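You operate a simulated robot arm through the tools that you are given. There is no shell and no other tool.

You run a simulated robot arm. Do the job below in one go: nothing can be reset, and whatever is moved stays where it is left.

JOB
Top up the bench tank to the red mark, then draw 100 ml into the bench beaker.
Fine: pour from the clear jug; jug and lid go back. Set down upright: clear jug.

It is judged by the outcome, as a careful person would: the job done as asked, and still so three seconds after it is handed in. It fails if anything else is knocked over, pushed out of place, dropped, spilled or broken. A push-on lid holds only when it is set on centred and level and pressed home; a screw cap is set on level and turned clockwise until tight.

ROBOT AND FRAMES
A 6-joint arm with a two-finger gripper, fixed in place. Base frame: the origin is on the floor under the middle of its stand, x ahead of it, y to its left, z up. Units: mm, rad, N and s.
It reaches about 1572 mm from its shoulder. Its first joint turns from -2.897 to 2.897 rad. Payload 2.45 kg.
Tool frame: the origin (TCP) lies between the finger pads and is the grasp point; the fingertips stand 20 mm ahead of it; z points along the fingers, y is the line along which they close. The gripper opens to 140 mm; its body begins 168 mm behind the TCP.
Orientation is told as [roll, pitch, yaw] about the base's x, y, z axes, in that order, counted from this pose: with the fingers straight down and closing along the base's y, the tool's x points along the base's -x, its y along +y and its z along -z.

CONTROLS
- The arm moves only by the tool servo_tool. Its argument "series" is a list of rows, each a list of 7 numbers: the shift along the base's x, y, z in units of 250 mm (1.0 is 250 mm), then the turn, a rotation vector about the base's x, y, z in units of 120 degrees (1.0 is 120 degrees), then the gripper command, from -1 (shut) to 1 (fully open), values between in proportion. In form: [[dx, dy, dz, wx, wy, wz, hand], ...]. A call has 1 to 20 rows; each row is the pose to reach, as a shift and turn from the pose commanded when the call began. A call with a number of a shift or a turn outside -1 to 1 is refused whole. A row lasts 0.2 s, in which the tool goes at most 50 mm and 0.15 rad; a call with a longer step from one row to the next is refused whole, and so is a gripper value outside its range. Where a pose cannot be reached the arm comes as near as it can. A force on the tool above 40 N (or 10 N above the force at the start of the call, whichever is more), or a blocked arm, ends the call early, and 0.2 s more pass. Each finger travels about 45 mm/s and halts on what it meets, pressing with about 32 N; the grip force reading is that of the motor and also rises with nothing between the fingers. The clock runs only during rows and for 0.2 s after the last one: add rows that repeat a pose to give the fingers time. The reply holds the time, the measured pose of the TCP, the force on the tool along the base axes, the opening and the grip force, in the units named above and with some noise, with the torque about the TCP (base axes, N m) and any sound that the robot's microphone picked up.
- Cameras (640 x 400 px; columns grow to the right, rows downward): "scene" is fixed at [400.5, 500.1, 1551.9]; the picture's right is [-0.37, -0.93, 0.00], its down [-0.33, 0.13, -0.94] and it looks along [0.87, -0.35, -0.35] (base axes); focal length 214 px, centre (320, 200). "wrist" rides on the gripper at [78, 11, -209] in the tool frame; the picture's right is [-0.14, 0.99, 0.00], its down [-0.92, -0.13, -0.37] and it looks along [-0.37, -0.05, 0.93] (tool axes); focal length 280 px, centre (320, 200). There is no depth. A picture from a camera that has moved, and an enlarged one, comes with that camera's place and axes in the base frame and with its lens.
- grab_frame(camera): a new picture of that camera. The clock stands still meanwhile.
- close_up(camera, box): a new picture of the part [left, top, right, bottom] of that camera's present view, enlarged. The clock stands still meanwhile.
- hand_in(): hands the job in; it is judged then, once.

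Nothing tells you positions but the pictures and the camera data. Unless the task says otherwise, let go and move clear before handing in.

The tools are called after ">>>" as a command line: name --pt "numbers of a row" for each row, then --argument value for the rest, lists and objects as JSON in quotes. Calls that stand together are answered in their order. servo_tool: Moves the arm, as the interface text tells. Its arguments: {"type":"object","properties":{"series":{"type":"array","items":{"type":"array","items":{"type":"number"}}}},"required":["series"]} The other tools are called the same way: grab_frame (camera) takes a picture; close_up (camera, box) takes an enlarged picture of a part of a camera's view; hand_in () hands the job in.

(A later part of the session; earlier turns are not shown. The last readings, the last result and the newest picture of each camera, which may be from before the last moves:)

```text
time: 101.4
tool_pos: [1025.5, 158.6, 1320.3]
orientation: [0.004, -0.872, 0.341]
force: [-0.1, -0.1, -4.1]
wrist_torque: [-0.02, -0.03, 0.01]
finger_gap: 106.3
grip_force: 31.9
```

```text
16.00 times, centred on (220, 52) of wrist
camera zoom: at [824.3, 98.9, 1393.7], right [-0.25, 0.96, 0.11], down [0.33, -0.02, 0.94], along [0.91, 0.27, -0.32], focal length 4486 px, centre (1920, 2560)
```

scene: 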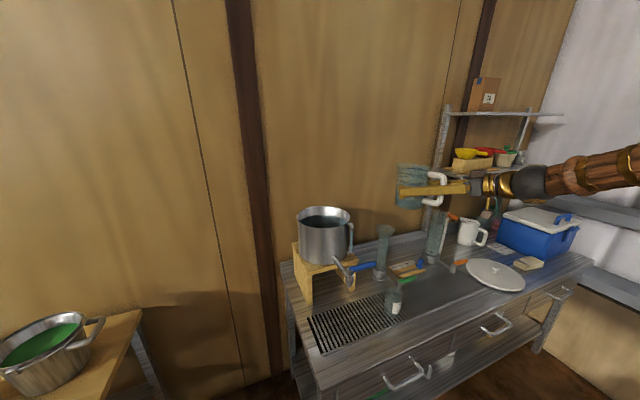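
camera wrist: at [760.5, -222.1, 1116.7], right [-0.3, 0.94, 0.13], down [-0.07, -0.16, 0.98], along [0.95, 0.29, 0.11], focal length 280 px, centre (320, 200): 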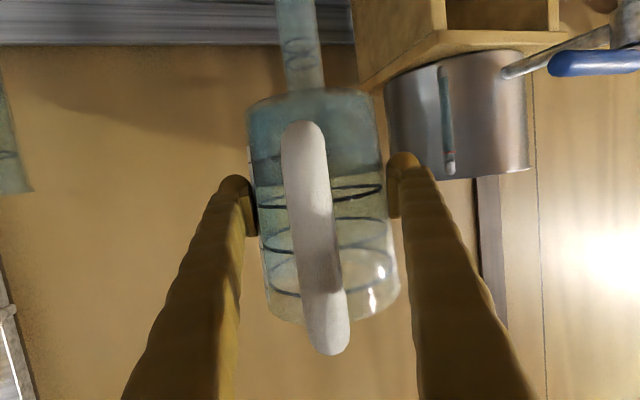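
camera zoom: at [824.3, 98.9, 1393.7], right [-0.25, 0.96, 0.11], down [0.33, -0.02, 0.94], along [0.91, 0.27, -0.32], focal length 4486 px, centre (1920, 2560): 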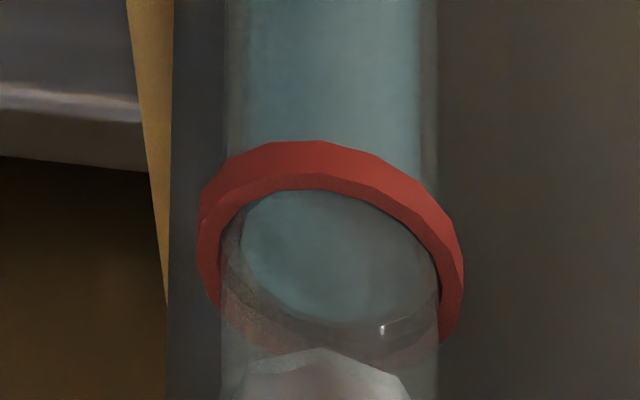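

The water surface now sits concentric with the ring. I'll confirm with the level view on the way back.

>>> servo_tool --pt "0 0 0 0.0138 -0.0393 0 -1" --pt "0 0 0 0.0277 -0.0786 0 -1" --pt "0 0 0 0.0415 -0.1179 0 -1" --pt "0 0 0 0.0553 -0.1572 0 -1" --pt "0 0 0 0.0692 -0.1965 0 -1" --pt "0 0 0 0.0692 -0.1965 0 -1"

>>> servo_tool --pt "-0.01 -0.05 0 0 0 0 -1" --pt "-0.03 -0.15 0 0 0 0 -1" --pt "-0.06 -0.27 0 0 0 0 -1" --pt "-0.09 -0.4 0 0 0 0 -1" --pt "-0.12 -0.53 0 0 0 0 -1" --pt "-0.15 -0.66 0 0 0 0 -1" --pt "-0.17 -0.79 0 0 0 0 -1" --pt "-0.19 -0.9 0 0 0 0 -1" --pt "-0.21 -1.0 0 0 0 0 -1"

>>> servo_tool --pt "0 -0.08 -0.06 0 0 0 -1" --pt "0 -0.18 -0.16 0 0 0 -1" --pt "0 -0.25 -0.28 0 0 0 -1" --pt "0 -0.27 -0.4 0 0 0 -1" --pt "0 -0.27 -0.52 0 0 0 -1" --pt "0 -0.27 -0.62 0 0 0 -1" --pt "0 -0.27 -0.7 0 0 0 -1" --pt "0 -0.27 -0.724 0 0 0 -1" --pt "0 -0.27 -0.724 0 0 0 -1"

>>> close_up --camera "wrist" --box '[430, 140, 470, 165]'

```text
time: 102.8
tool_pos: [1025.1, 159.2, 1321.2]
orientation: [0.005, -1.31, 0.339]
force: [0.1, 0.5, -4.8]
wrist_torque: [0.01, 0.01, -0.01]
finger_gap: 106.3
grip_force: 32.2
```

```text
time: 104.8
tool_pos: [973.1, -91.9, 1320.3]
orientation: [0.0, -1.309, 0.341]
force: [0.2, -0.2, -4.2]
wrist_torque: [0.04, -0.06, 0.01]
finger_gap: 106.3
grip_force: 32.2
```

```text
time: 106.8
tool_pos: [972.7, -159.4, 1138.3]
orientation: [0.0, -1.308, 0.341]
force: [0.6, 0.2, -4.4]
wrist_torque: [0.02, -0.02, 0.02]
finger_gap: 105.9
grip_force: 31.3
```

```text
16.00 times, centred on (450, 152) of wrist
camera zoom: at [761.4, -222.4, 1116.4], right [-0.3, 0.94, 0.13], down [-0.07, -0.16, 0.98], along [0.95, 0.29, 0.11], focal length 4486 px, centre (-1760, 960)
```

zoom: 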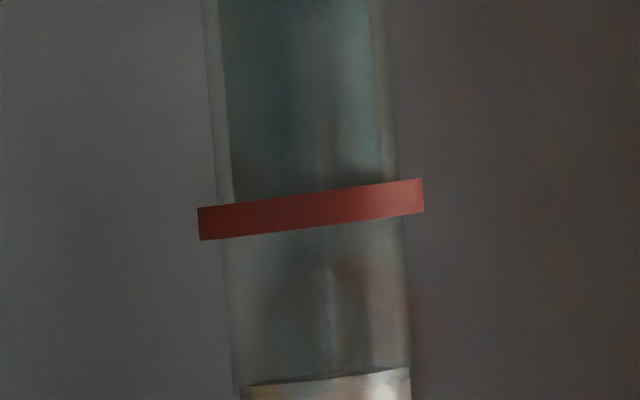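

The water line is now within the ring's band, so the tank is at the red mark. Next, I return the jug: move back over its spot on the tray, restoring the original yaw.

>>> servo_tool --pt "-0.01 -0.04 0.02 0 0 -0.01 -1" --pt "-0.03 -0.11 0.04 0 0 -0.03 -1" --pt "-0.05 -0.19 0.05 0 0 -0.055 -1" --pt "-0.08 -0.28 0.05 0 0 -0.08 -1" --pt "-0.11 -0.37 0.05 0 0 -0.105 -1" --pt "-0.14 -0.46 0.05 0 0 -0.13 -1" --pt "-0.16 -0.54 0.05 0 0 -0.155 -1" --pt "-0.175 -0.61 0.05 0 0 -0.175 -1" --pt "-0.183 -0.65 0.05 0 0 -0.19 -1" --pt "-0.183 -0.659 0.05 0 0 -0.1955 -1" --pt "-0.183 -0.659 0.05 0 0 -0.1955 -1"

>>> grab_frame --camera "wrist"

>>> grab_frame --camera "scene"

```text
time: 109.2
tool_pos: [926.6, -322.6, 1151.5]
orientation: [0.003, -1.309, -0.072]
force: [-0.5, 0.8, -4.1]
wrist_torque: [-0.02, -0.01, 0.0]
finger_gap: 105.8
grip_force: 31.9
```

```text
taken
camera wrist: at [707.0, -296.8, 1129.4], right [0.1, 0.99, 0.13], down [-0.13, -0.12, 0.98], along [0.99, -0.12, 0.11], focal length 280 px, centre (320, 200)
```

wrist: 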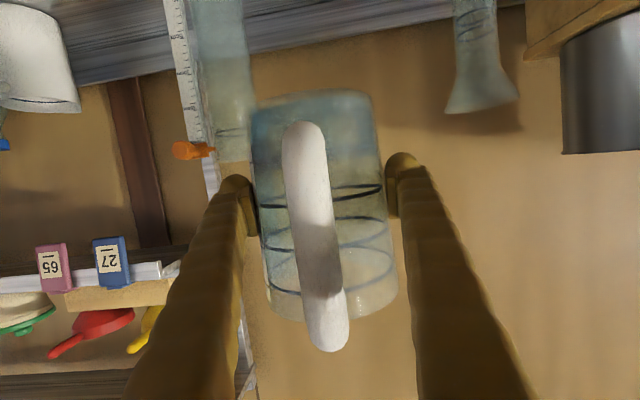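

```text
taken
```

scene: 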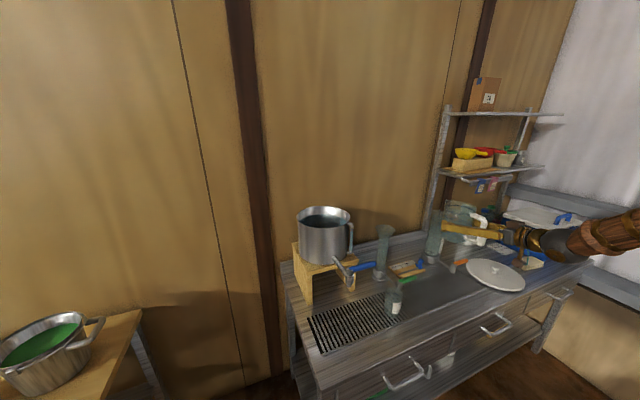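

The jug hangs upright above its original spot. I lower it, slowing down near the tray.

>>> servo_tool --pt "0 -0.006 -0.05 0 0 0 -1" --pt "0 -0.006 -0.14 0 0 0 -1" --pt "0 -0.006 -0.26 0 0 0 -1" --pt "0 -0.006 -0.38 0 0 0 -1" --pt "0 -0.006 -0.5 0 0 0 -1" --pt "0 -0.006 -0.62 0 0 0 -1" --pt "0 -0.006 -0.74 0 0 0 -1" --pt "0 -0.006 -0.84 0 0 0 -1" --pt "0 -0.006 -0.92 0 0 0 -1" --pt "0 -0.006 -0.98 0 0 0 -1" --pt "0 -0.006 -1.0 0 0 0 -1"

>>> servo_tool --pt "0 0 -0.015 0 0 0 -1" --pt "0 0 -0.03 0 0 0 -1" --pt "0 0 -0.045 0 0 0 -1" --pt "0 0 -0.06 0 0 0 -1" --pt "0 0 -0.07 0 0 0 -1" --pt "0 0 -0.07 0 0 0 -1"

>>> grab_frame --camera "wrist"

```text
time: 111.6
tool_pos: [927.3, -324.8, 901.1]
orientation: [0.003, -1.309, -0.07]
force: [0.3, -0.3, -3.8]
wrist_torque: [0.0, -0.01, -0.01]
finger_gap: 105.7
grip_force: 32.1
```

```text
time: 113.0
tool_pos: [926.4, -325.1, 883.2]
orientation: [0.003, -1.309, -0.071]
force: [0.1, 0.4, -5.0]
wrist_torque: [0.01, 0.0, -0.03]
finger_gap: 105.5
grip_force: 32.0
```

```text
taken
camera wrist: at [707.0, -298.9, 862.1], right [0.1, 0.99, 0.13], down [-0.13, -0.12, 0.98], along [0.99, -0.12, 0.11], focal length 280 px, centre (320, 200)
```

wrist: 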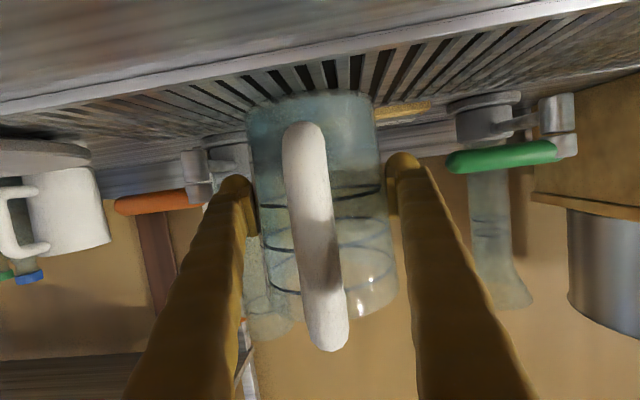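

Nearly there; lowering the last few millimetres in small steps.

>>> servo_tool --pt "0 0 -0.004 0 0 0 -1" --pt "0 0 -0.008 0 0 0 -1" --pt "0 0 -0.008 0 0 0 -1"

>>> servo_tool --pt "0 0 -0.004 0 0 0 -1" --pt "0 0 -0.008 0 0 0 -1" --pt "0 0 -0.008 0 0 0 -1"

```text
time: 113.8
tool_pos: [927.4, -324.4, 882.1]
orientation: [0.003, -1.309, -0.069]
force: [0.0, -0.4, -4.7]
wrist_torque: [0.0, -0.05, 0.0]
finger_gap: 106.0
grip_force: 32.2
```

```text
time: 114.6
tool_pos: [927.1, -325.2, 880.4]
orientation: [0.004, -1.309, -0.067]
force: [-0.2, 0.3, -4.5]
wrist_torque: [0.0, -0.02, 0.0]
finger_gap: 105.5
grip_force: 31.9
```

>>> servo_tool --pt "0 0 -0.004 0 0 0 -1" --pt "0 0 -0.008 0 0 0 -1" --pt "0 0 -0.008 0 0 0 -1"

>>> servo_tool --pt "0 0 -0.004 0 0 0 -1" --pt "0 0 -0.006 0 0 0 -1" --pt "0 0 -0.006 0 0 0 -1"

```text
time: 115.4
tool_pos: [927.9, -325.1, 878.7]
orientation: [0.003, -1.31, -0.071]
force: [-0.6, 0.8, -2.2]
wrist_torque: [0.06, -0.04, 0.01]
finger_gap: 105.6
grip_force: 31.8
```

```text
time: 116.2
tool_pos: [927.2, -324.9, 876.5]
orientation: [0.001, -1.31, -0.07]
force: [-4.5, 1.7, 14.8]
wrist_torque: [0.06, -0.51, 0.04]
finger_gap: 105.7
grip_force: 32.1
```

The jug's base is on the tray (now pressing lightly). I relieve the press by ~1.5 mm and open the fingers.

>>> servo_tool --pt "0 0 0.006 0 0 0 -1" --pt "0 0 0.006 0 0 0 -1" --pt "0 0 0.006 0 0 0 0.55" --pt "0 0 0.006 0 0 0 0.7" --pt "0 0 0.006 0 0 0 0.85" --pt "0 0 0.006 0 0 0 1" --pt "0 0 0.006 0 0 0 1" --pt "0 0 0.006 0 0 0 1"

>>> grab_frame --camera "wrist"

>>> close_up --camera "scene" --box '[410, 230, 520, 310]'

```text
time: 118.0
tool_pos: [928.4, -323.9, 878.3]
orientation: [0.005, -1.31, -0.068]
force: [1.1, 0.4, -0.1]
wrist_torque: [-0.02, -0.03, 0.01]
finger_gap: 140.4
grip_force: 0.0
```

```text
taken
camera wrist: at [707.2, -298.9, 856.1], right [0.1, 0.99, 0.13], down [-0.13, -0.12, 0.98], along [0.99, -0.12, 0.11], focal length 280 px, centre (320, 200)
```

wrist: 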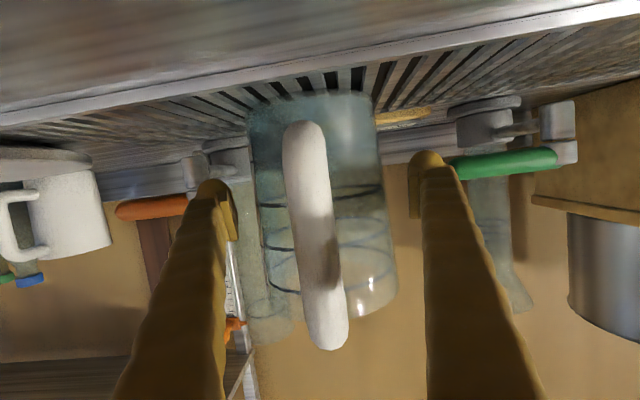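

```text
5.00 times, centred on (465, 270) of scene
camera zoom: at [400.5, 500.1, 1551.9], right [-0.37, -0.93, 0.0], down [-0.33, 0.13, -0.94], along [0.87, -0.35, -0.35], focal length 1072 px, centre (-405, -150)
```

zoom: 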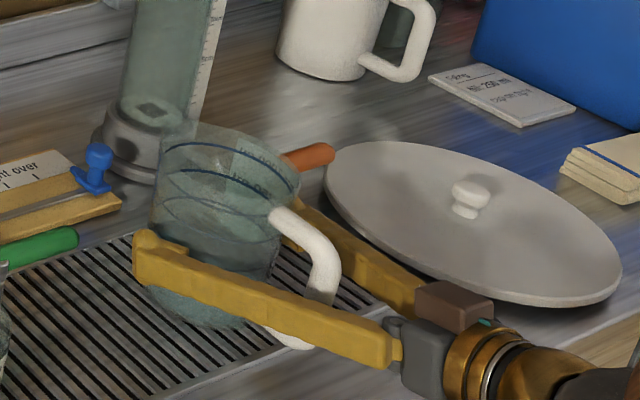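

The jug stands upright on its spot. I back straight out past the handle and then rise.

>>> servo_tool --pt "-0.06 0.004 0.016 0 0 0 1" --pt "-0.18 0.0125 0.048 0 0 0 1" --pt "-0.33 0.023 0.088 0 0 0 1" --pt "-0.48 0.0335 0.128 0 0 0 1" --pt "-0.62 0.043 0.165 0 0 0 1" --pt "-0.66 0.046 0.26 0 0 0 1" --pt "-0.66 0.046 0.42 0 0.0 0 1" --pt "-0.66 0.046 0.6 0 0 0 1"

>>> grab_frame --camera "wrist"

>>> close_up --camera "scene" --box '[410, 220, 530, 310]'

```text
time: 119.8
tool_pos: [761.5, -313.0, 1028.4]
orientation: [0.003, -1.309, -0.071]
force: [0.7, -0.3, 0.0]
wrist_torque: [0.01, -0.02, -0.01]
finger_gap: 139.9
grip_force: 0.1
out of reach, approached as far as the arm can: row 5
```

```text
taken
camera wrist: at [541.2, -287.2, 1006.4], right [0.1, 0.99, 0.13], down [-0.13, -0.12, 0.98], along [0.99, -0.12, 0.11], focal length 280 px, centre (320, 200)
```

wrist: 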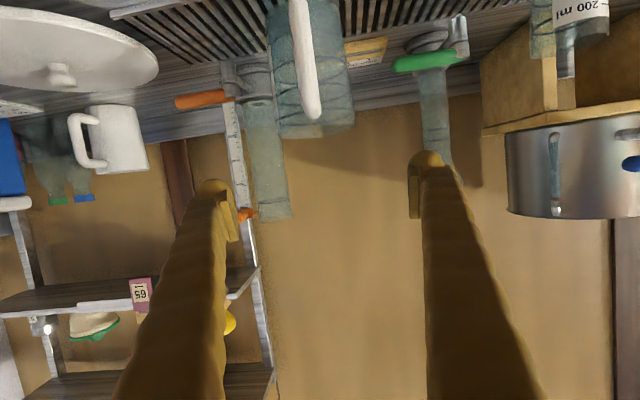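

```text
4.44 times, centred on (470, 265) of scene
camera zoom: at [400.5, 500.1, 1551.9], right [-0.37, -0.93, 0.0], down [-0.33, 0.13, -0.94], along [0.87, -0.35, -0.35], focal length 953 px, centre (-347, -89)
```

zoom: 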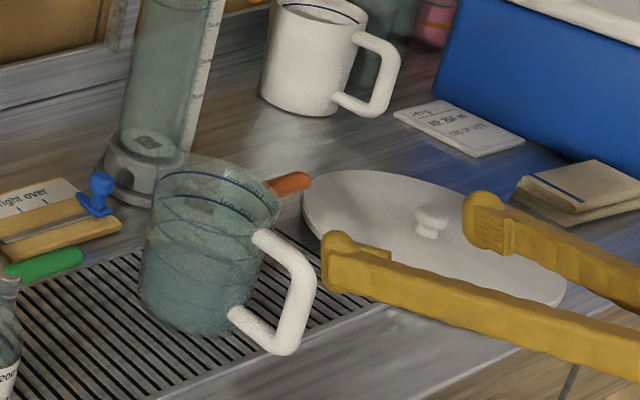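

The jug is upright in its place, with ~250 ml left in it. Now I go for the lid: tilt the fingers back to 45° while moving to the right.

>>> servo_tool --pt "0.0 -0.1 0.0 0.0011 0.0311 0.0042 1" --pt "0.01 -0.22 0.0 0.0022 0.0622 0.0084 1" --pt "0.02 -0.35 0.0 0.0033 0.0933 0.0125 1" --pt "0.03 -0.48 0.0 0.0044 0.1244 0.0167 1" --pt "0.04 -0.61 0.0 0.0054 0.1555 0.0209 1" --pt "0.05 -0.74 0.0 0.0065 0.1866 0.025 1" --pt "0.06 -0.87 0.0 0.0076 0.2177 0.0292 1" --pt "0.07 -1.0 0.0 0.0087 0.2488 0.0334 1"

>>> servo_tool --pt "0.01 -0.13 -0.03 0 0 0 1" --pt "0.02 -0.26 -0.07 0 0 0 1" --pt "0.04 -0.388 -0.12 0 0 0 1" --pt "0.04 -0.388 -0.12 0 0 0 1"

>>> grab_frame --camera "wrist"

>>> close_up --camera "scene" --box '[440, 210, 570, 300]'

```text
time: 121.6
tool_pos: [781.5, -563.8, 1027.5]
orientation: [0.003, -0.787, 0.001]
force: [0.5, -0.3, 0.0]
wrist_torque: [0.02, 0.03, -0.03]
finger_gap: 139.9
grip_force: 0.1
```

```text
time: 122.6
tool_pos: [789.7, -660.9, 997.9]
orientation: [0.004, -0.788, 0.003]
force: [0.4, 0.6, 0.3]
wrist_torque: [-0.01, 0.01, 0.0]
finger_gap: 140.0
grip_force: 0.2
```

```text
taken
camera wrist: at [587.6, -651.1, 1088.9], right [0.09, 0.99, 0.1], down [0.39, -0.13, 0.91], along [0.92, -0.05, -0.4], focal length 280 px, centre (320, 200)
```

wrist: 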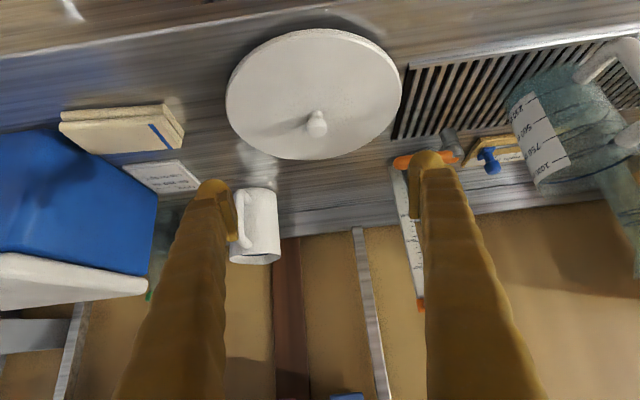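

```text
4.44 times, centred on (505, 255) of scene
camera zoom: at [400.5, 500.1, 1551.9], right [-0.37, -0.93, 0.0], down [-0.33, 0.13, -0.94], along [0.87, -0.35, -0.35], focal length 953 px, centre (-502, -44)
```

zoom: 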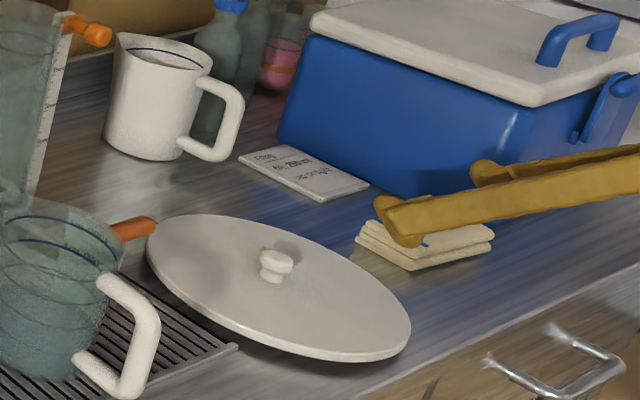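

I measure the knob position on the parked lid.

>>> close_up --camera "wrist" --box '[277, 97, 357, 147]'

```text
8.00 times, centred on (317, 122) of wrist
camera zoom: at [587.6, -651.1, 1088.9], right [0.09, 0.99, 0.1], down [0.39, -0.13, 0.91], along [0.92, -0.05, -0.4], focal length 2243 px, centre (344, 824)
```

zoom: 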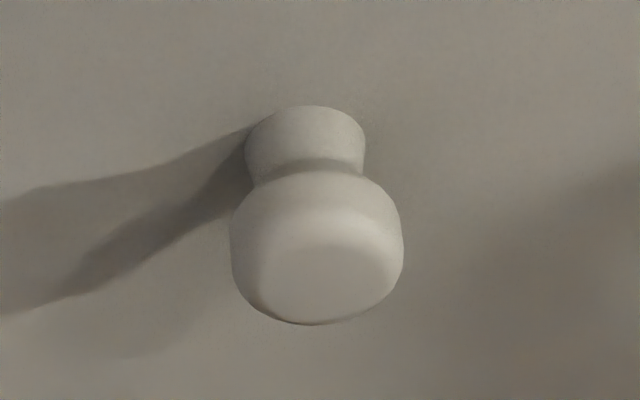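

Knob located; target TCP is about (904.5, -663.8, 847.5). I approach along the finger axis, stopping just short to check.

>>> servo_tool --pt "0.05 -0.004 -0.1 0 0 0 1" --pt "0.1 -0.008 -0.2 0 0 0 1" --pt "0.147 -0.0116 -0.29 0 0 0 1" --pt "0.22 -0.0116 -0.363 0 0 0 1" --pt "0.29 -0.0116 -0.433 0 0 0 1" --pt "0.35 -0.0116 -0.493 0 0 0 1" --pt "0.4 -0.0116 -0.543 0 0 0 1" --pt "0.43 -0.0116 -0.573 0 0 0 1" --pt "0.445 -0.0116 -0.588 0 0 0 1" --pt "0.445 -0.0116 -0.588 0 0 0 1"

>>> grab_frame --camera "wrist"

>>> close_up --camera "scene" --box '[460, 230, 560, 290]'

```text
time: 124.8
tool_pos: [900.7, -663.6, 850.4]
orientation: [0.002, -0.789, 0.001]
force: [1.0, 0.1, 0.4]
wrist_torque: [0.0, 0.01, 0.02]
finger_gap: 140.0
grip_force: 0.0
```

```text
taken
camera wrist: at [698.6, -653.1, 942.5], right [0.09, 0.99, 0.1], down [0.39, -0.13, 0.91], along [0.92, -0.05, -0.4], focal length 280 px, centre (320, 200)
```

wrist: 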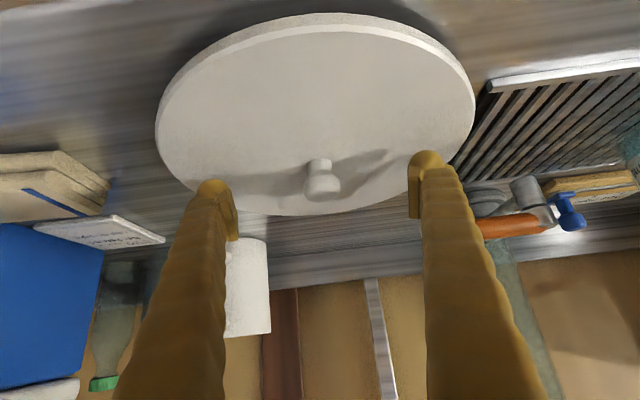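

```text
6.40 times, centred on (510, 260) of scene
camera zoom: at [400.5, 500.1, 1551.9], right [-0.37, -0.93, 0.0], down [-0.33, 0.13, -0.94], along [0.87, -0.35, -0.35], focal length 1373 px, centre (-896, -184)
```

zoom: 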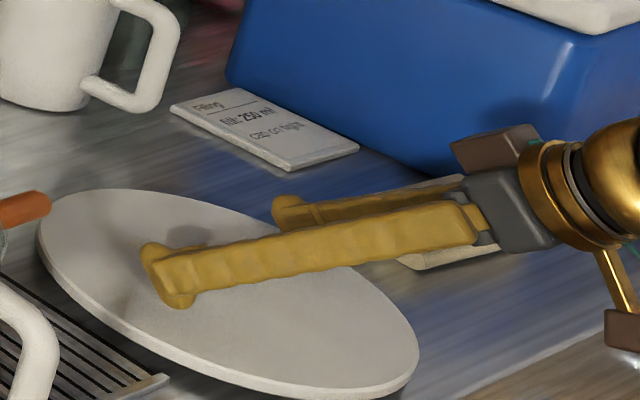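

The knob is in the same relation to the fingers as before. I nudge in 4 mm and close on it.

>>> servo_tool --pt "0.014 0 -0.01 0 0 0 1" --pt "0.014 0 -0.01 0 0 0 0.5" --pt "0.014 0 -0.01 0 0 0 0" --pt "0.014 0 -0.01 0 0 0 -0.4" --pt "0.014 0 -0.01 0 0 0 -0.7" --pt "0.014 0 -0.01 0 0 0 -1" --pt "0.014 0 -0.01 0 0 0 -1" --pt "0.014 0 -0.01 0 0 0 -1" --pt "0.014 0 -0.01 0 0 0 -1" --pt "0.014 0 -0.01 0 0 0 -1"

>>> grab_frame --camera "wrist"

```text
time: 127.0
tool_pos: [903.7, -661.7, 848.9]
orientation: [0.003, -0.788, 0.002]
force: [-0.2, -0.4, 0.7]
wrist_torque: [-0.02, -0.02, 0.0]
finger_gap: 27.5
grip_force: 31.9
```

```text
taken
camera wrist: at [701.9, -652.9, 939.9], right [0.09, 0.99, 0.1], down [0.39, -0.13, 0.91], along [0.92, -0.05, -0.4], focal length 280 px, centre (320, 200)
```

wrist: 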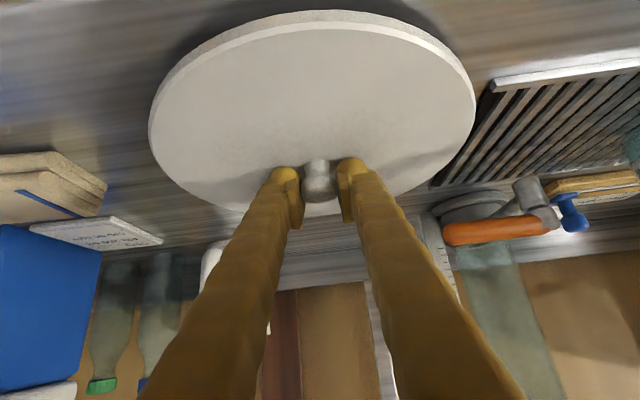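

Gripped at 27.5 mm, same picture as on the tank. I lift the lid slowly and check that it is level.

>>> servo_tool --pt "0 0 0.012 0 0 0 -1" --pt "0 0 0.03 0 0 0 -1" --pt "0 0 0.06 0 0 0 -1" --pt "0 0 0.1 0 0 0 -1" --pt "0 0 0.16 0 0 0 -1" --pt "0 0 0.2 0 0 0 -1" --pt "0 0 0.2 0 0 0 -1"

>>> grab_frame --camera "wrist"

>>> close_up --camera "scene" --box '[440, 210, 570, 300]'

```text
time: 128.6
tool_pos: [904.2, -663.0, 897.8]
orientation: [0.005, -0.788, 0.002]
force: [0.1, -1.0, -0.9]
wrist_torque: [0.02, -0.01, -0.01]
finger_gap: 27.4
grip_force: 31.8
```

```text
taken
camera wrist: at [701.8, -653.3, 989.6], right [0.09, 0.99, 0.1], down [0.39, -0.13, 0.91], along [0.92, -0.05, -0.4], focal length 280 px, centre (320, 200)
```

wrist: 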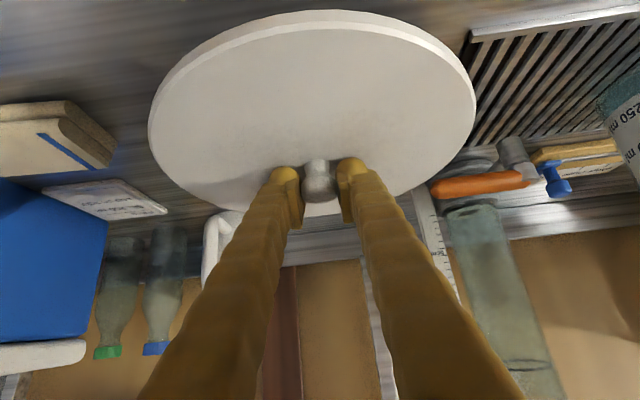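

```text
4.44 times, centred on (505, 255) of scene
camera zoom: at [400.5, 500.1, 1551.9], right [-0.37, -0.93, 0.0], down [-0.33, 0.13, -0.94], along [0.87, -0.35, -0.35], focal length 953 px, centre (-502, -44)
```

zoom: 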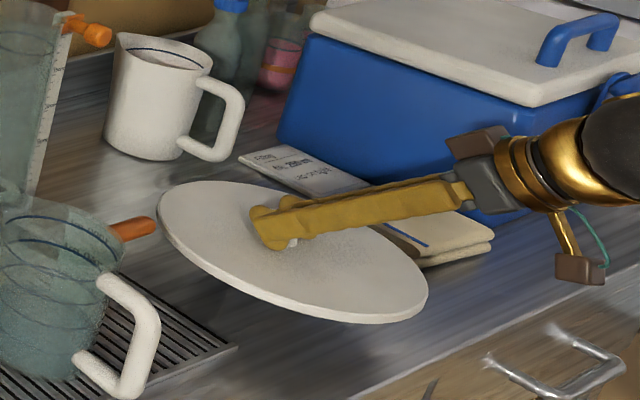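

The lid hangs level. I raise it while pulling back from the shelf, then carry it back toward the tank.

>>> servo_tool --pt "-0.03 0 0.06 0 0 0 -1" --pt "-0.07 0 0.16 0 0 0 -1" --pt "-0.11 0 0.28 0 0 0 -1" --pt "-0.15 0 0.4 0 0 0 -1" --pt "-0.177 0 0.52 0 0 0 -1" --pt "-0.177 0 0.66 0 0 0 -1" --pt "-0.177 0 0.8 0 0 0 -1" --pt "-0.177 0 0.92 0 0 0 -1" --pt "-0.177 0 1.0 0 0 0 -1"

>>> servo_tool --pt "0 0.04 0.08 0 0 0 -1" --pt "0 0.12 0.18 0 0 0 -1" --pt "0 0.22 0.28 0 0 0 -1" --pt "0 0.34 0.38 0 0 0 -1" --pt "0 0.47 0.46 0 0 0 -1" --pt "0 0.6 0.52 0 0 0 -1" --pt "0 0.74 0.54 0 0 0 -1" --pt "0 0.88 0.54 0 0 0 -1" --pt "0 1.0 0.54 0 0 0 -1"

>>> servo_tool --pt "0.0 0.14 0.02 0 0 0 -1" --pt "0.0 0.28 0.04 0 0 0 -1" --pt "0.0 0.42 0.06 0 0 0 -1" --pt "0.0 0.56 0.08 0 0 0 -1" --pt "0.0 0.7 0.1 0 0 0 -1" --pt "0.0 0.85 0.12 0 0 0 -1" --pt "0.0 1.0 0.14 0 0 0 -1"

>>> servo_tool --pt "0.04 0.14 0.01 0 0 0 -1" --pt "0.1 0.28 0.02 0 0 0 -1" --pt "0.16 0.42 0.03 0 0 0 -1" --pt "0.22 0.56 0.03 0 0 0 -1" --pt "0.28 0.7 0.03 0 0 0 -1" --pt "0.34 0.85 0.03 0 0 0 -1" --pt "0.38 1.0 0.03 0 0 0 -1" --pt "0.38 1.0 0.03 0 0 0 -1"

>>> grab_frame --camera "wrist"

>>> grab_frame --camera "scene"

```text
time: 130.6
tool_pos: [861.6, -663.1, 1148.1]
orientation: [0.002, -0.786, 0.002]
force: [0.3, -0.1, -1.9]
wrist_torque: [0.01, -0.02, 0.01]
finger_gap: 27.2
grip_force: 31.7
```

```text
time: 132.6
tool_pos: [860.1, -413.4, 1282.8]
orientation: [0.002, -0.788, 0.0]
force: [0.4, -0.5, -1.9]
wrist_torque: [-0.01, -0.03, 0.02]
finger_gap: 26.9
grip_force: 31.9
```

```text
time: 134.2
tool_pos: [859.1, -164.1, 1317.1]
orientation: [0.003, -0.787, 0.002]
force: [0.1, -0.8, -2.5]
wrist_torque: [-0.02, 0.01, 0.02]
finger_gap: 26.7
grip_force: 32.3
```

```text
time: 136.0
tool_pos: [955.7, 87.1, 1328.0]
orientation: [0.004, -0.788, 0.002]
force: [0.3, 0.2, -1.9]
wrist_torque: [0.0, -0.03, 0.01]
finger_gap: 26.7
grip_force: 31.9
```

```text
taken
camera wrist: at [752.5, 97.6, 1418.5], right [0.09, 0.99, 0.1], down [0.39, -0.13, 0.91], along [0.92, -0.05, -0.4], focal length 280 px, centre (320, 200)
```

wrist: 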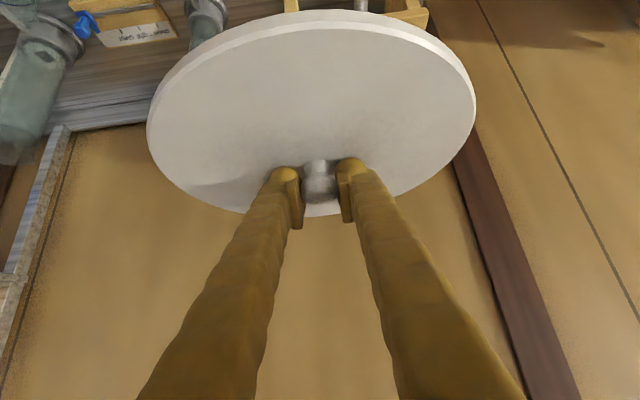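

```text
taken
```

scene: 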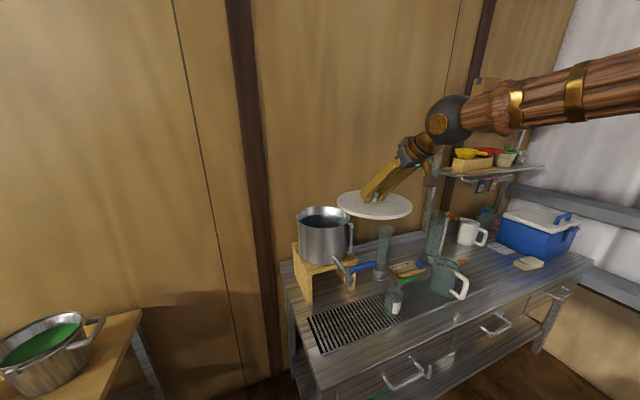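

The lid is level and near the tank. I compare the knob's place in the grip with the original grip picture so I can re-centre it on the tank.

>>> close_up --camera "wrist" --box '[270, 140, 370, 240]'

>>> servo_tool --pt "0.1 0.05 0 0 0 0 -1" --pt "0.24 0.12 0 0 0 0 -1" --pt "0.38 0.19 0 0 0 0 -1" --pt "0.52 0.25 0 0 0 0 -1" --pt "0.66 0.3 0 0 0 0 -1" --pt "0.78 0.325 0 0 0 0 -1" --pt "0.87 0.329 0 0 0 0 -1" --pt "0.922 0.329 0 0 0 0 -1" --pt "0.922 0.329 0 0 0 0 -1"

>>> grab_frame --camera "wrist"

>>> close_up --camera "scene" --box '[280, 160, 380, 240]'

```text
4.00 times, centred on (320, 190) of wrist
camera zoom: at [752.5, 97.6, 1418.5], right [0.09, 0.99, 0.1], down [0.39, -0.13, 0.91], along [0.92, -0.05, -0.4], focal length 1122 px, centre (320, 240)
```

zoom: 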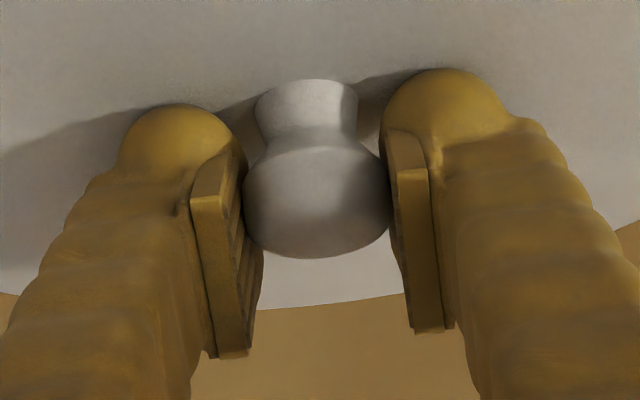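

```text
time: 138.0
tool_pos: [1185.7, 168.3, 1326.8]
orientation: [0.003, -0.79, 0.003]
force: [0.1, 0.1, -1.0]
wrist_torque: [0.0, -0.01, -0.01]
finger_gap: 26.5
grip_force: 31.8
```

```text
taken
camera wrist: at [983.3, 179.3, 1417.8], right [0.09, 0.99, 0.1], down [0.39, -0.13, 0.91], along [0.92, -0.05, -0.4], focal length 280 px, centre (320, 200)
```

wrist: 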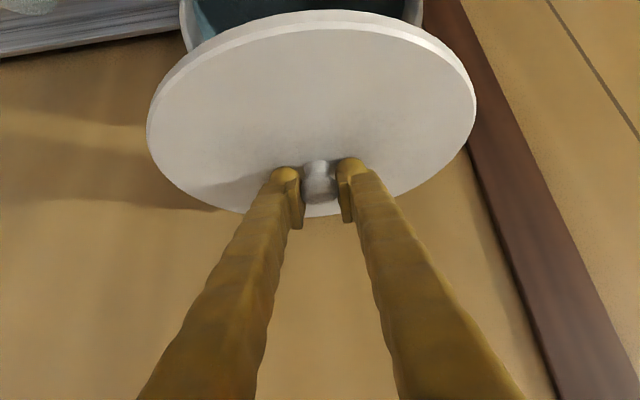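

```text
5.00 times, centred on (330, 200) of scene
camera zoom: at [400.5, 500.1, 1551.9], right [-0.37, -0.93, 0.0], down [-0.33, 0.13, -0.94], along [0.87, -0.35, -0.35], focal length 1072 px, centre (270, 200)
```

zoom: 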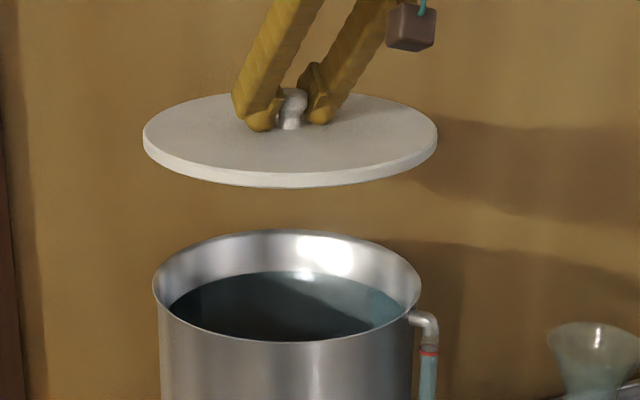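

The knob sits in the grip just as it did originally. I lower to about 25 mm above the rim and verify alignment.

>>> servo_tool --pt "0.004 0.001 -0.06 0 0 0 -1" --pt "0.008 0.002 -0.15 0 0 0 -1" --pt "0.008 0.002 -0.25 0 0 0 -1" --pt "0.008 0.002 -0.34 0 0 0 -1" --pt "0.008 0.002 -0.39 0 0 0 -1" --pt "0.008 0.002 -0.404 0 0 0 -1" --pt "0.008 0.002 -0.404 0 0 0 -1"

>>> servo_tool --pt "0 0 0 0 0 0 -1"

>>> servo_tool --pt "0 0 0 0 0 0 -1"

>>> close_up --camera "scene" --box '[280, 180, 370, 240]'

>>> grab_frame --camera "wrist"

```text
time: 139.6
tool_pos: [1187.6, 170.1, 1224.6]
orientation: [0.004, -0.788, 0.002]
force: [0.1, -0.7, -2.1]
wrist_torque: [0.01, -0.01, 0.0]
finger_gap: 26.6
grip_force: 31.8
```

```text
time: 140.0
tool_pos: [1188.8, 169.3, 1224.9]
orientation: [0.004, -0.789, 0.002]
force: [0.1, -1.4, -2.4]
wrist_torque: [-0.05, -0.03, 0.0]
finger_gap: 26.5
grip_force: 31.7
```

```text
time: 140.4
tool_pos: [1186.6, 169.8, 1224.8]
orientation: [0.002, -0.788, 0.002]
force: [-0.3, -0.3, -1.0]
wrist_torque: [-0.03, -0.01, 0.03]
finger_gap: 26.3
grip_force: 32.2
```

```text
6.67 times, centred on (325, 210) of scene
camera zoom: at [400.5, 500.1, 1551.9], right [-0.37, -0.93, 0.0], down [-0.33, 0.13, -0.94], along [0.87, -0.35, -0.35], focal length 1430 px, centre (287, 133)
```

zoom: 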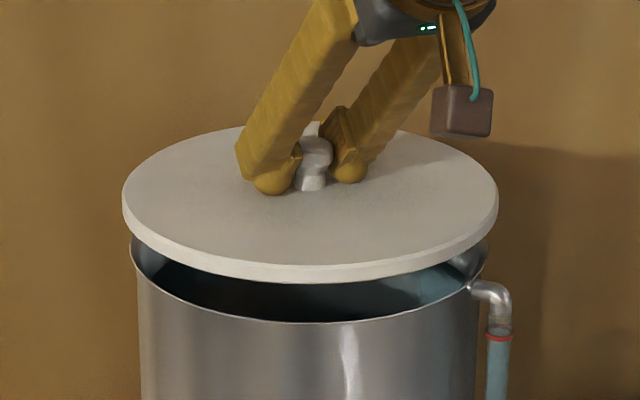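

```text
taken
camera wrist: at [985.3, 180.0, 1316.3], right [0.09, 0.99, 0.1], down [0.39, -0.13, 0.91], along [0.92, -0.05, -0.4], focal length 280 px, centre (320, 200)
```

wrist: 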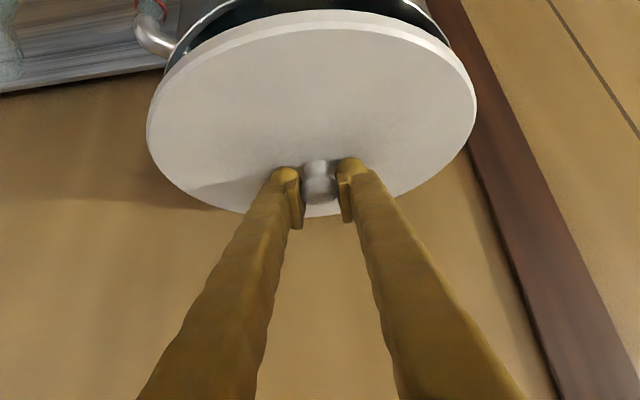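

Lid is centred over the tank in both views. I lower it slowly onto the rim, feeling for contact.

>>> servo_tool --pt "0.002 -0.001 -0.02 0 0 0 -1" --pt "0.002 -0.002 -0.04 0 0 0 -1" --pt "0.002 -0.002 -0.06 0 0 0 -1" --pt "0.002 -0.002 -0.072 0 0 0 -1" --pt "0.002 -0.002 -0.08 0 0 0 -1" --pt "0.002 -0.002 -0.08 0 0 0 -1"

>>> close_up --camera "scene" --box '[280, 180, 370, 240]'

```text
time: 141.8
tool_pos: [1187.9, 169.6, 1203.3]
orientation: [0.004, -0.787, 0.001]
force: [-0.3, -1.2, -0.9]
wrist_torque: [0.03, -0.01, -0.01]
finger_gap: 26.2
grip_force: 32.7
```

```text
6.67 times, centred on (325, 210) of scene
camera zoom: at [400.5, 500.1, 1551.9], right [-0.37, -0.93, 0.0], down [-0.33, 0.13, -0.94], along [0.87, -0.35, -0.35], focal length 1430 px, centre (287, 133)
```

zoom: 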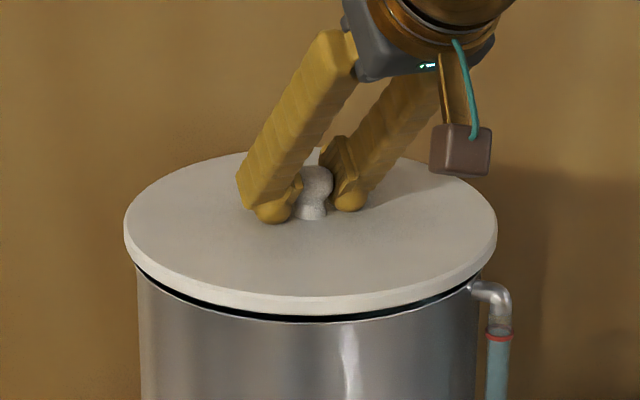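

Only a thin gap remains. I continue in 1 mm steps until it seats.

>>> servo_tool --pt "0 0 -0.004 0 0 0 -1" --pt "0 0 -0.008 0 0 0 -1" --pt "0 0 -0.012 0 0 0 -1" --pt "0 0 -0.016 0 0 0 -1" --pt "0 0 -0.016 0 0 0 -1"

>>> servo_tool --pt "0 0 -0.003 0 0 0 -1" --pt "0 0 -0.006 0 0 0 -1" --pt "0 0 -0.006 0 0 0 -1"

>>> close_up --camera "scene" --box '[280, 180, 370, 240]'

```text
time: 143.0
tool_pos: [1188.1, 170.0, 1199.5]
orientation: [0.004, -0.788, 0.002]
force: [-0.2, -0.7, -2.1]
wrist_torque: [0.01, 0.03, -0.01]
finger_gap: 26.4
grip_force: 32.1
```

```text
time: 143.8
tool_pos: [1188.2, 169.0, 1199.1]
orientation: [0.002, -0.788, 0.002]
force: [-0.2, 0.1, -2.0]
wrist_torque: [0.01, 0.01, -0.01]
finger_gap: 26.2
grip_force: 31.8
```

```text
6.67 times, centred on (325, 210) of scene
camera zoom: at [400.5, 500.1, 1551.9], right [-0.37, -0.93, 0.0], down [-0.33, 0.13, -0.94], along [0.87, -0.35, -0.35], focal length 1430 px, centre (287, 133)
```

zoom: 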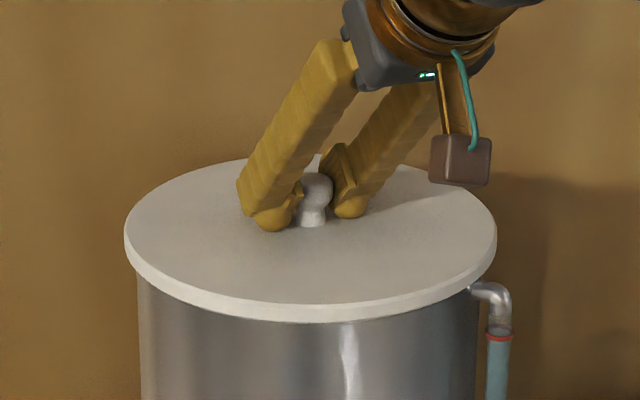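

The lid is right at the rim; a bit more to seat and press it home.

>>> servo_tool --pt "0 0 -0.003 0 0 0 -1" --pt "0 0 -0.006 0 0 0 -1" --pt "0 0 -0.006 0 0 0 -1"

>>> servo_tool --pt "0 0 -0.003 0 0 0 -1" --pt "0 0 -0.006 0 0 0 -1" --pt "0 0 -0.006 0 0 0 -1"

>>> close_up --camera "scene" --box '[280, 180, 370, 240]'

```text
time: 144.6
tool_pos: [1186.7, 168.5, 1198.8]
orientation: [0.003, -0.789, 0.001]
force: [1.0, 0.4, 1.7]
wrist_torque: [0.07, -0.31, -0.03]
finger_gap: 26.0
grip_force: 32.1
```

```text
time: 145.4
tool_pos: [1188.8, 168.6, 1198.0]
orientation: [0.004, -0.79, 0.0]
force: [-3.1, -1.5, 17.4]
wrist_torque: [-0.06, 0.04, 0.0]
finger_gap: 26.1
grip_force: 32.0
```

```text
6.67 times, centred on (325, 210) of scene
camera zoom: at [400.5, 500.1, 1551.9], right [-0.37, -0.93, 0.0], down [-0.33, 0.13, -0.94], along [0.87, -0.35, -0.35], focal length 1430 px, centre (287, 133)
```

zoom: 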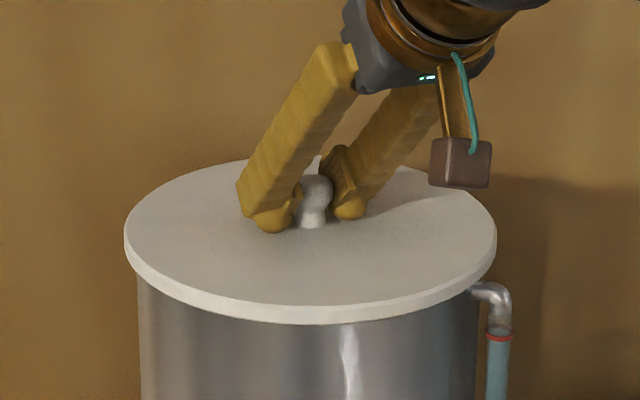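

The lid has seated (17 N press, same height as at the start). One slightly firmer press to be sure it's home, then release.

>>> servo_tool --pt "0 0 -0.003 0 0 0 -1" --pt "0 0 -0.003 0 0 0 -1"

>>> servo_tool --pt "0 0 0.006 0 0 0 -1" --pt "0 0 0.006 0 0 0 -0.8" --pt "0 0 0.006 0 0 0 -0.5" --pt "0 0 0.006 0 0 0 -0.2" --pt "0 0 0.006 0 0 0 0.1" --pt "0 0 0.006 0 0 0 0.1"

>>> close_up --camera "scene" --box '[280, 180, 370, 240]'

>>> grab_frame --camera "wrist"

```text
time: 146.0
tool_pos: [1187.4, 169.6, 1198.9]
orientation: [0.004, -0.792, 0.002]
force: [3.9, -2.2, 29.0]
wrist_torque: [-0.08, -0.05, -0.04]
finger_gap: 26.2
grip_force: 32.2
```

```text
time: 147.4
tool_pos: [1188.0, 168.7, 1197.2]
orientation: [0.004, -0.788, 0.001]
force: [0.6, 4.3, 22.5]
wrist_torque: [-0.28, 0.04, -0.02]
finger_gap: 73.2
grip_force: 0.0
```

```text
6.67 times, centred on (325, 210) of scene
camera zoom: at [400.5, 500.1, 1551.9], right [-0.37, -0.93, 0.0], down [-0.33, 0.13, -0.94], along [0.87, -0.35, -0.35], focal length 1430 px, centre (287, 133)
```

zoom: 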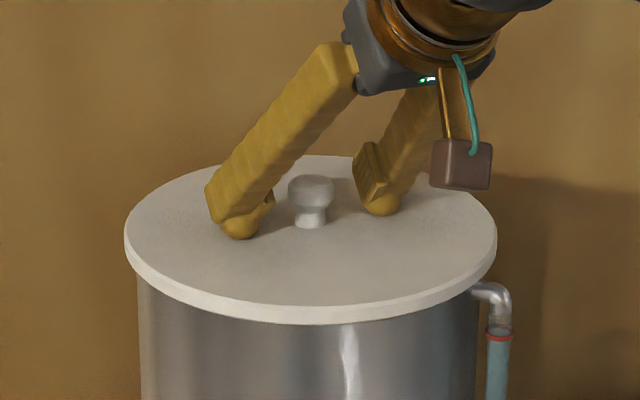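

```text
taken
camera wrist: at [985.0, 179.3, 1288.6], right [0.09, 0.99, 0.1], down [0.39, -0.13, 0.91], along [0.92, -0.05, -0.4], focal length 280 px, centre (320, 200)
```

wrist: 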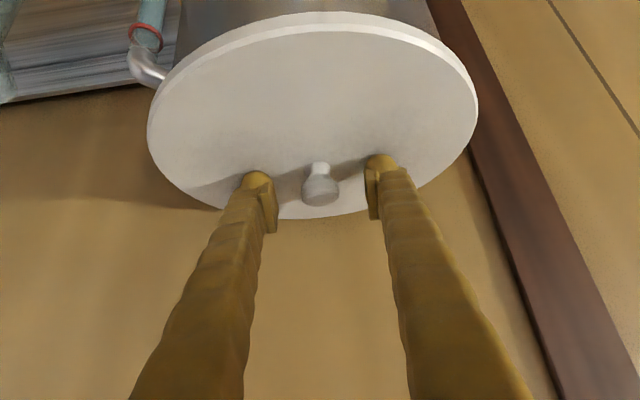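

The lid is seated and centred. I lift the fingers straight off, then back away.

>>> servo_tool --pt "0 0 0.02 0 0 0 0.1" --pt "-0.01 0 0.06 0 0 0 0.3" --pt "-0.08 0 0.14 0 0 0 0.6" --pt "-0.2 0 0.26 0 0 0 1" --pt "-0.34 0 0.36 0 0 0 1" --pt "-0.5 0 0.44 0 0 0 1" --pt "-0.66 0 0.5 0 0 0 1" --pt "-0.84 0 0.52 0 0 0 1" --pt "-1.0 0 0.52 0 0 0 1"

>>> grab_frame --camera "wrist"

>>> close_up --camera "scene" --box '[280, 190, 380, 260]'

>>> close_up --camera "scene" --box '[341, 224, 363, 238]'

```text
time: 149.4
tool_pos: [938.1, 168.9, 1328.0]
orientation: [0.002, -0.789, 0.002]
force: [0.1, 1.4, -1.0]
wrist_torque: [0.01, -0.06, -0.01]
finger_gap: 139.8
grip_force: 0.0
```

```text
taken
camera wrist: at [735.1, 179.1, 1419.1], right [0.09, 0.99, 0.1], down [0.39, -0.13, 0.91], along [0.92, -0.05, -0.4], focal length 280 px, centre (320, 200)
```

wrist: 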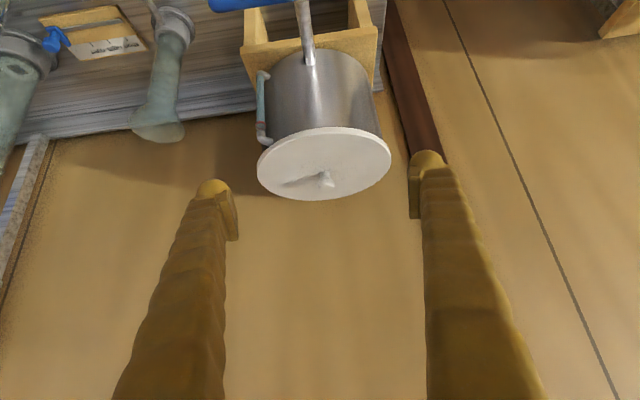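

```text
5.71 times, centred on (330, 225) of scene
camera zoom: at [400.5, 500.1, 1551.9], right [-0.37, -0.93, 0.0], down [-0.33, 0.13, -0.94], along [0.87, -0.35, -0.35], focal length 1226 px, centre (263, 57)
```

zoom: 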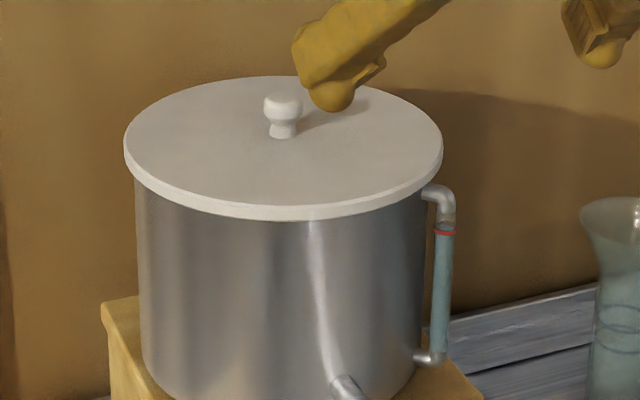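

```text
16.00 times, centred on (352, 231) of scene
camera zoom: at [400.5, 500.1, 1551.9], right [-0.37, -0.93, 0.0], down [-0.33, 0.13, -0.94], along [0.87, -0.35, -0.35], focal length 3432 px, centre (-192, -296)
```

zoom: 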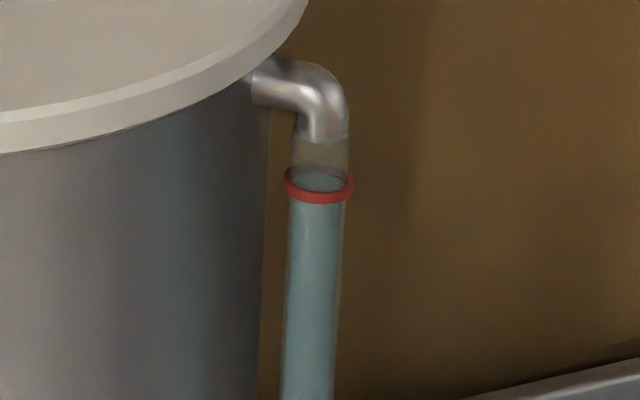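

Tank lid on and level at the ring. Now for the beaker: I move in front of it for a closer look, pulling back in x first to stay clear of the tap.

>>> servo_tool --pt "-0.12 -0.1 -0.04 0 0 0 1" --pt "-0.25 -0.22 -0.08 0 0 0 1" --pt "-0.37 -0.35 -0.14 0 0 0 1" --pt "-0.47 -0.48 -0.22 0 0 0 1" --pt "-0.55 -0.6 -0.32 0 0 0 1" --pt "-0.57 -0.7 -0.46 0 0 0 1" --pt "-0.57 -0.796 -0.6 0 0 0 1" --pt "-0.57 -0.796 -0.78 0 0 0 1" --pt "-0.57 -0.796 -0.96 0 0 0 1"

>>> grab_frame --camera "wrist"

>>> grab_frame --camera "scene"

```text
time: 151.4
tool_pos: [796.4, -29.5, 1086.8]
orientation: [0.003, -0.789, 0.003]
force: [0.7, 0.3, -0.4]
wrist_torque: [-0.02, 0.03, -0.03]
finger_gap: 139.8
grip_force: 0.1
```

```text
taken
camera wrist: at [593.3, -19.5, 1178.2], right [0.09, 0.99, 0.1], down [0.39, -0.13, 0.91], along [0.92, -0.05, -0.4], focal length 280 px, centre (320, 200)
```

wrist: 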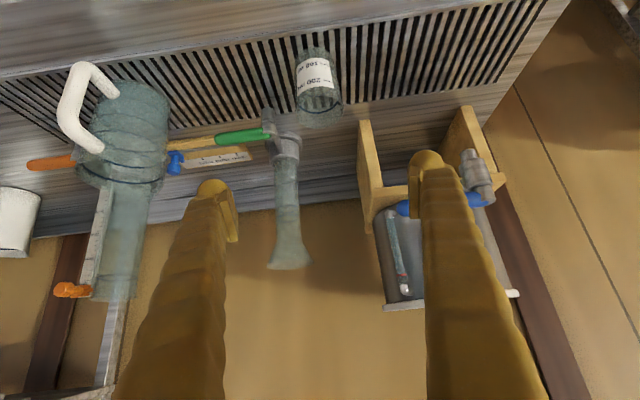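

```text
taken
```

scene: 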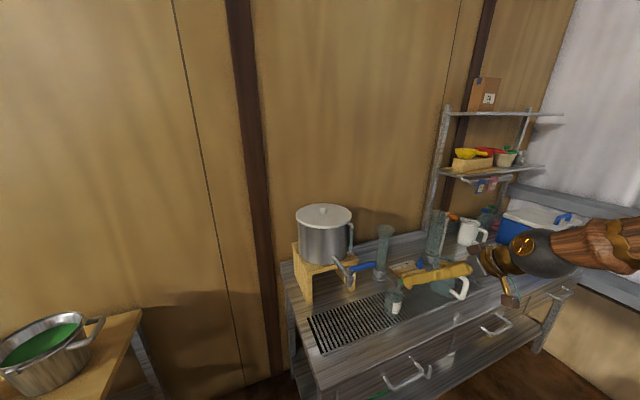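

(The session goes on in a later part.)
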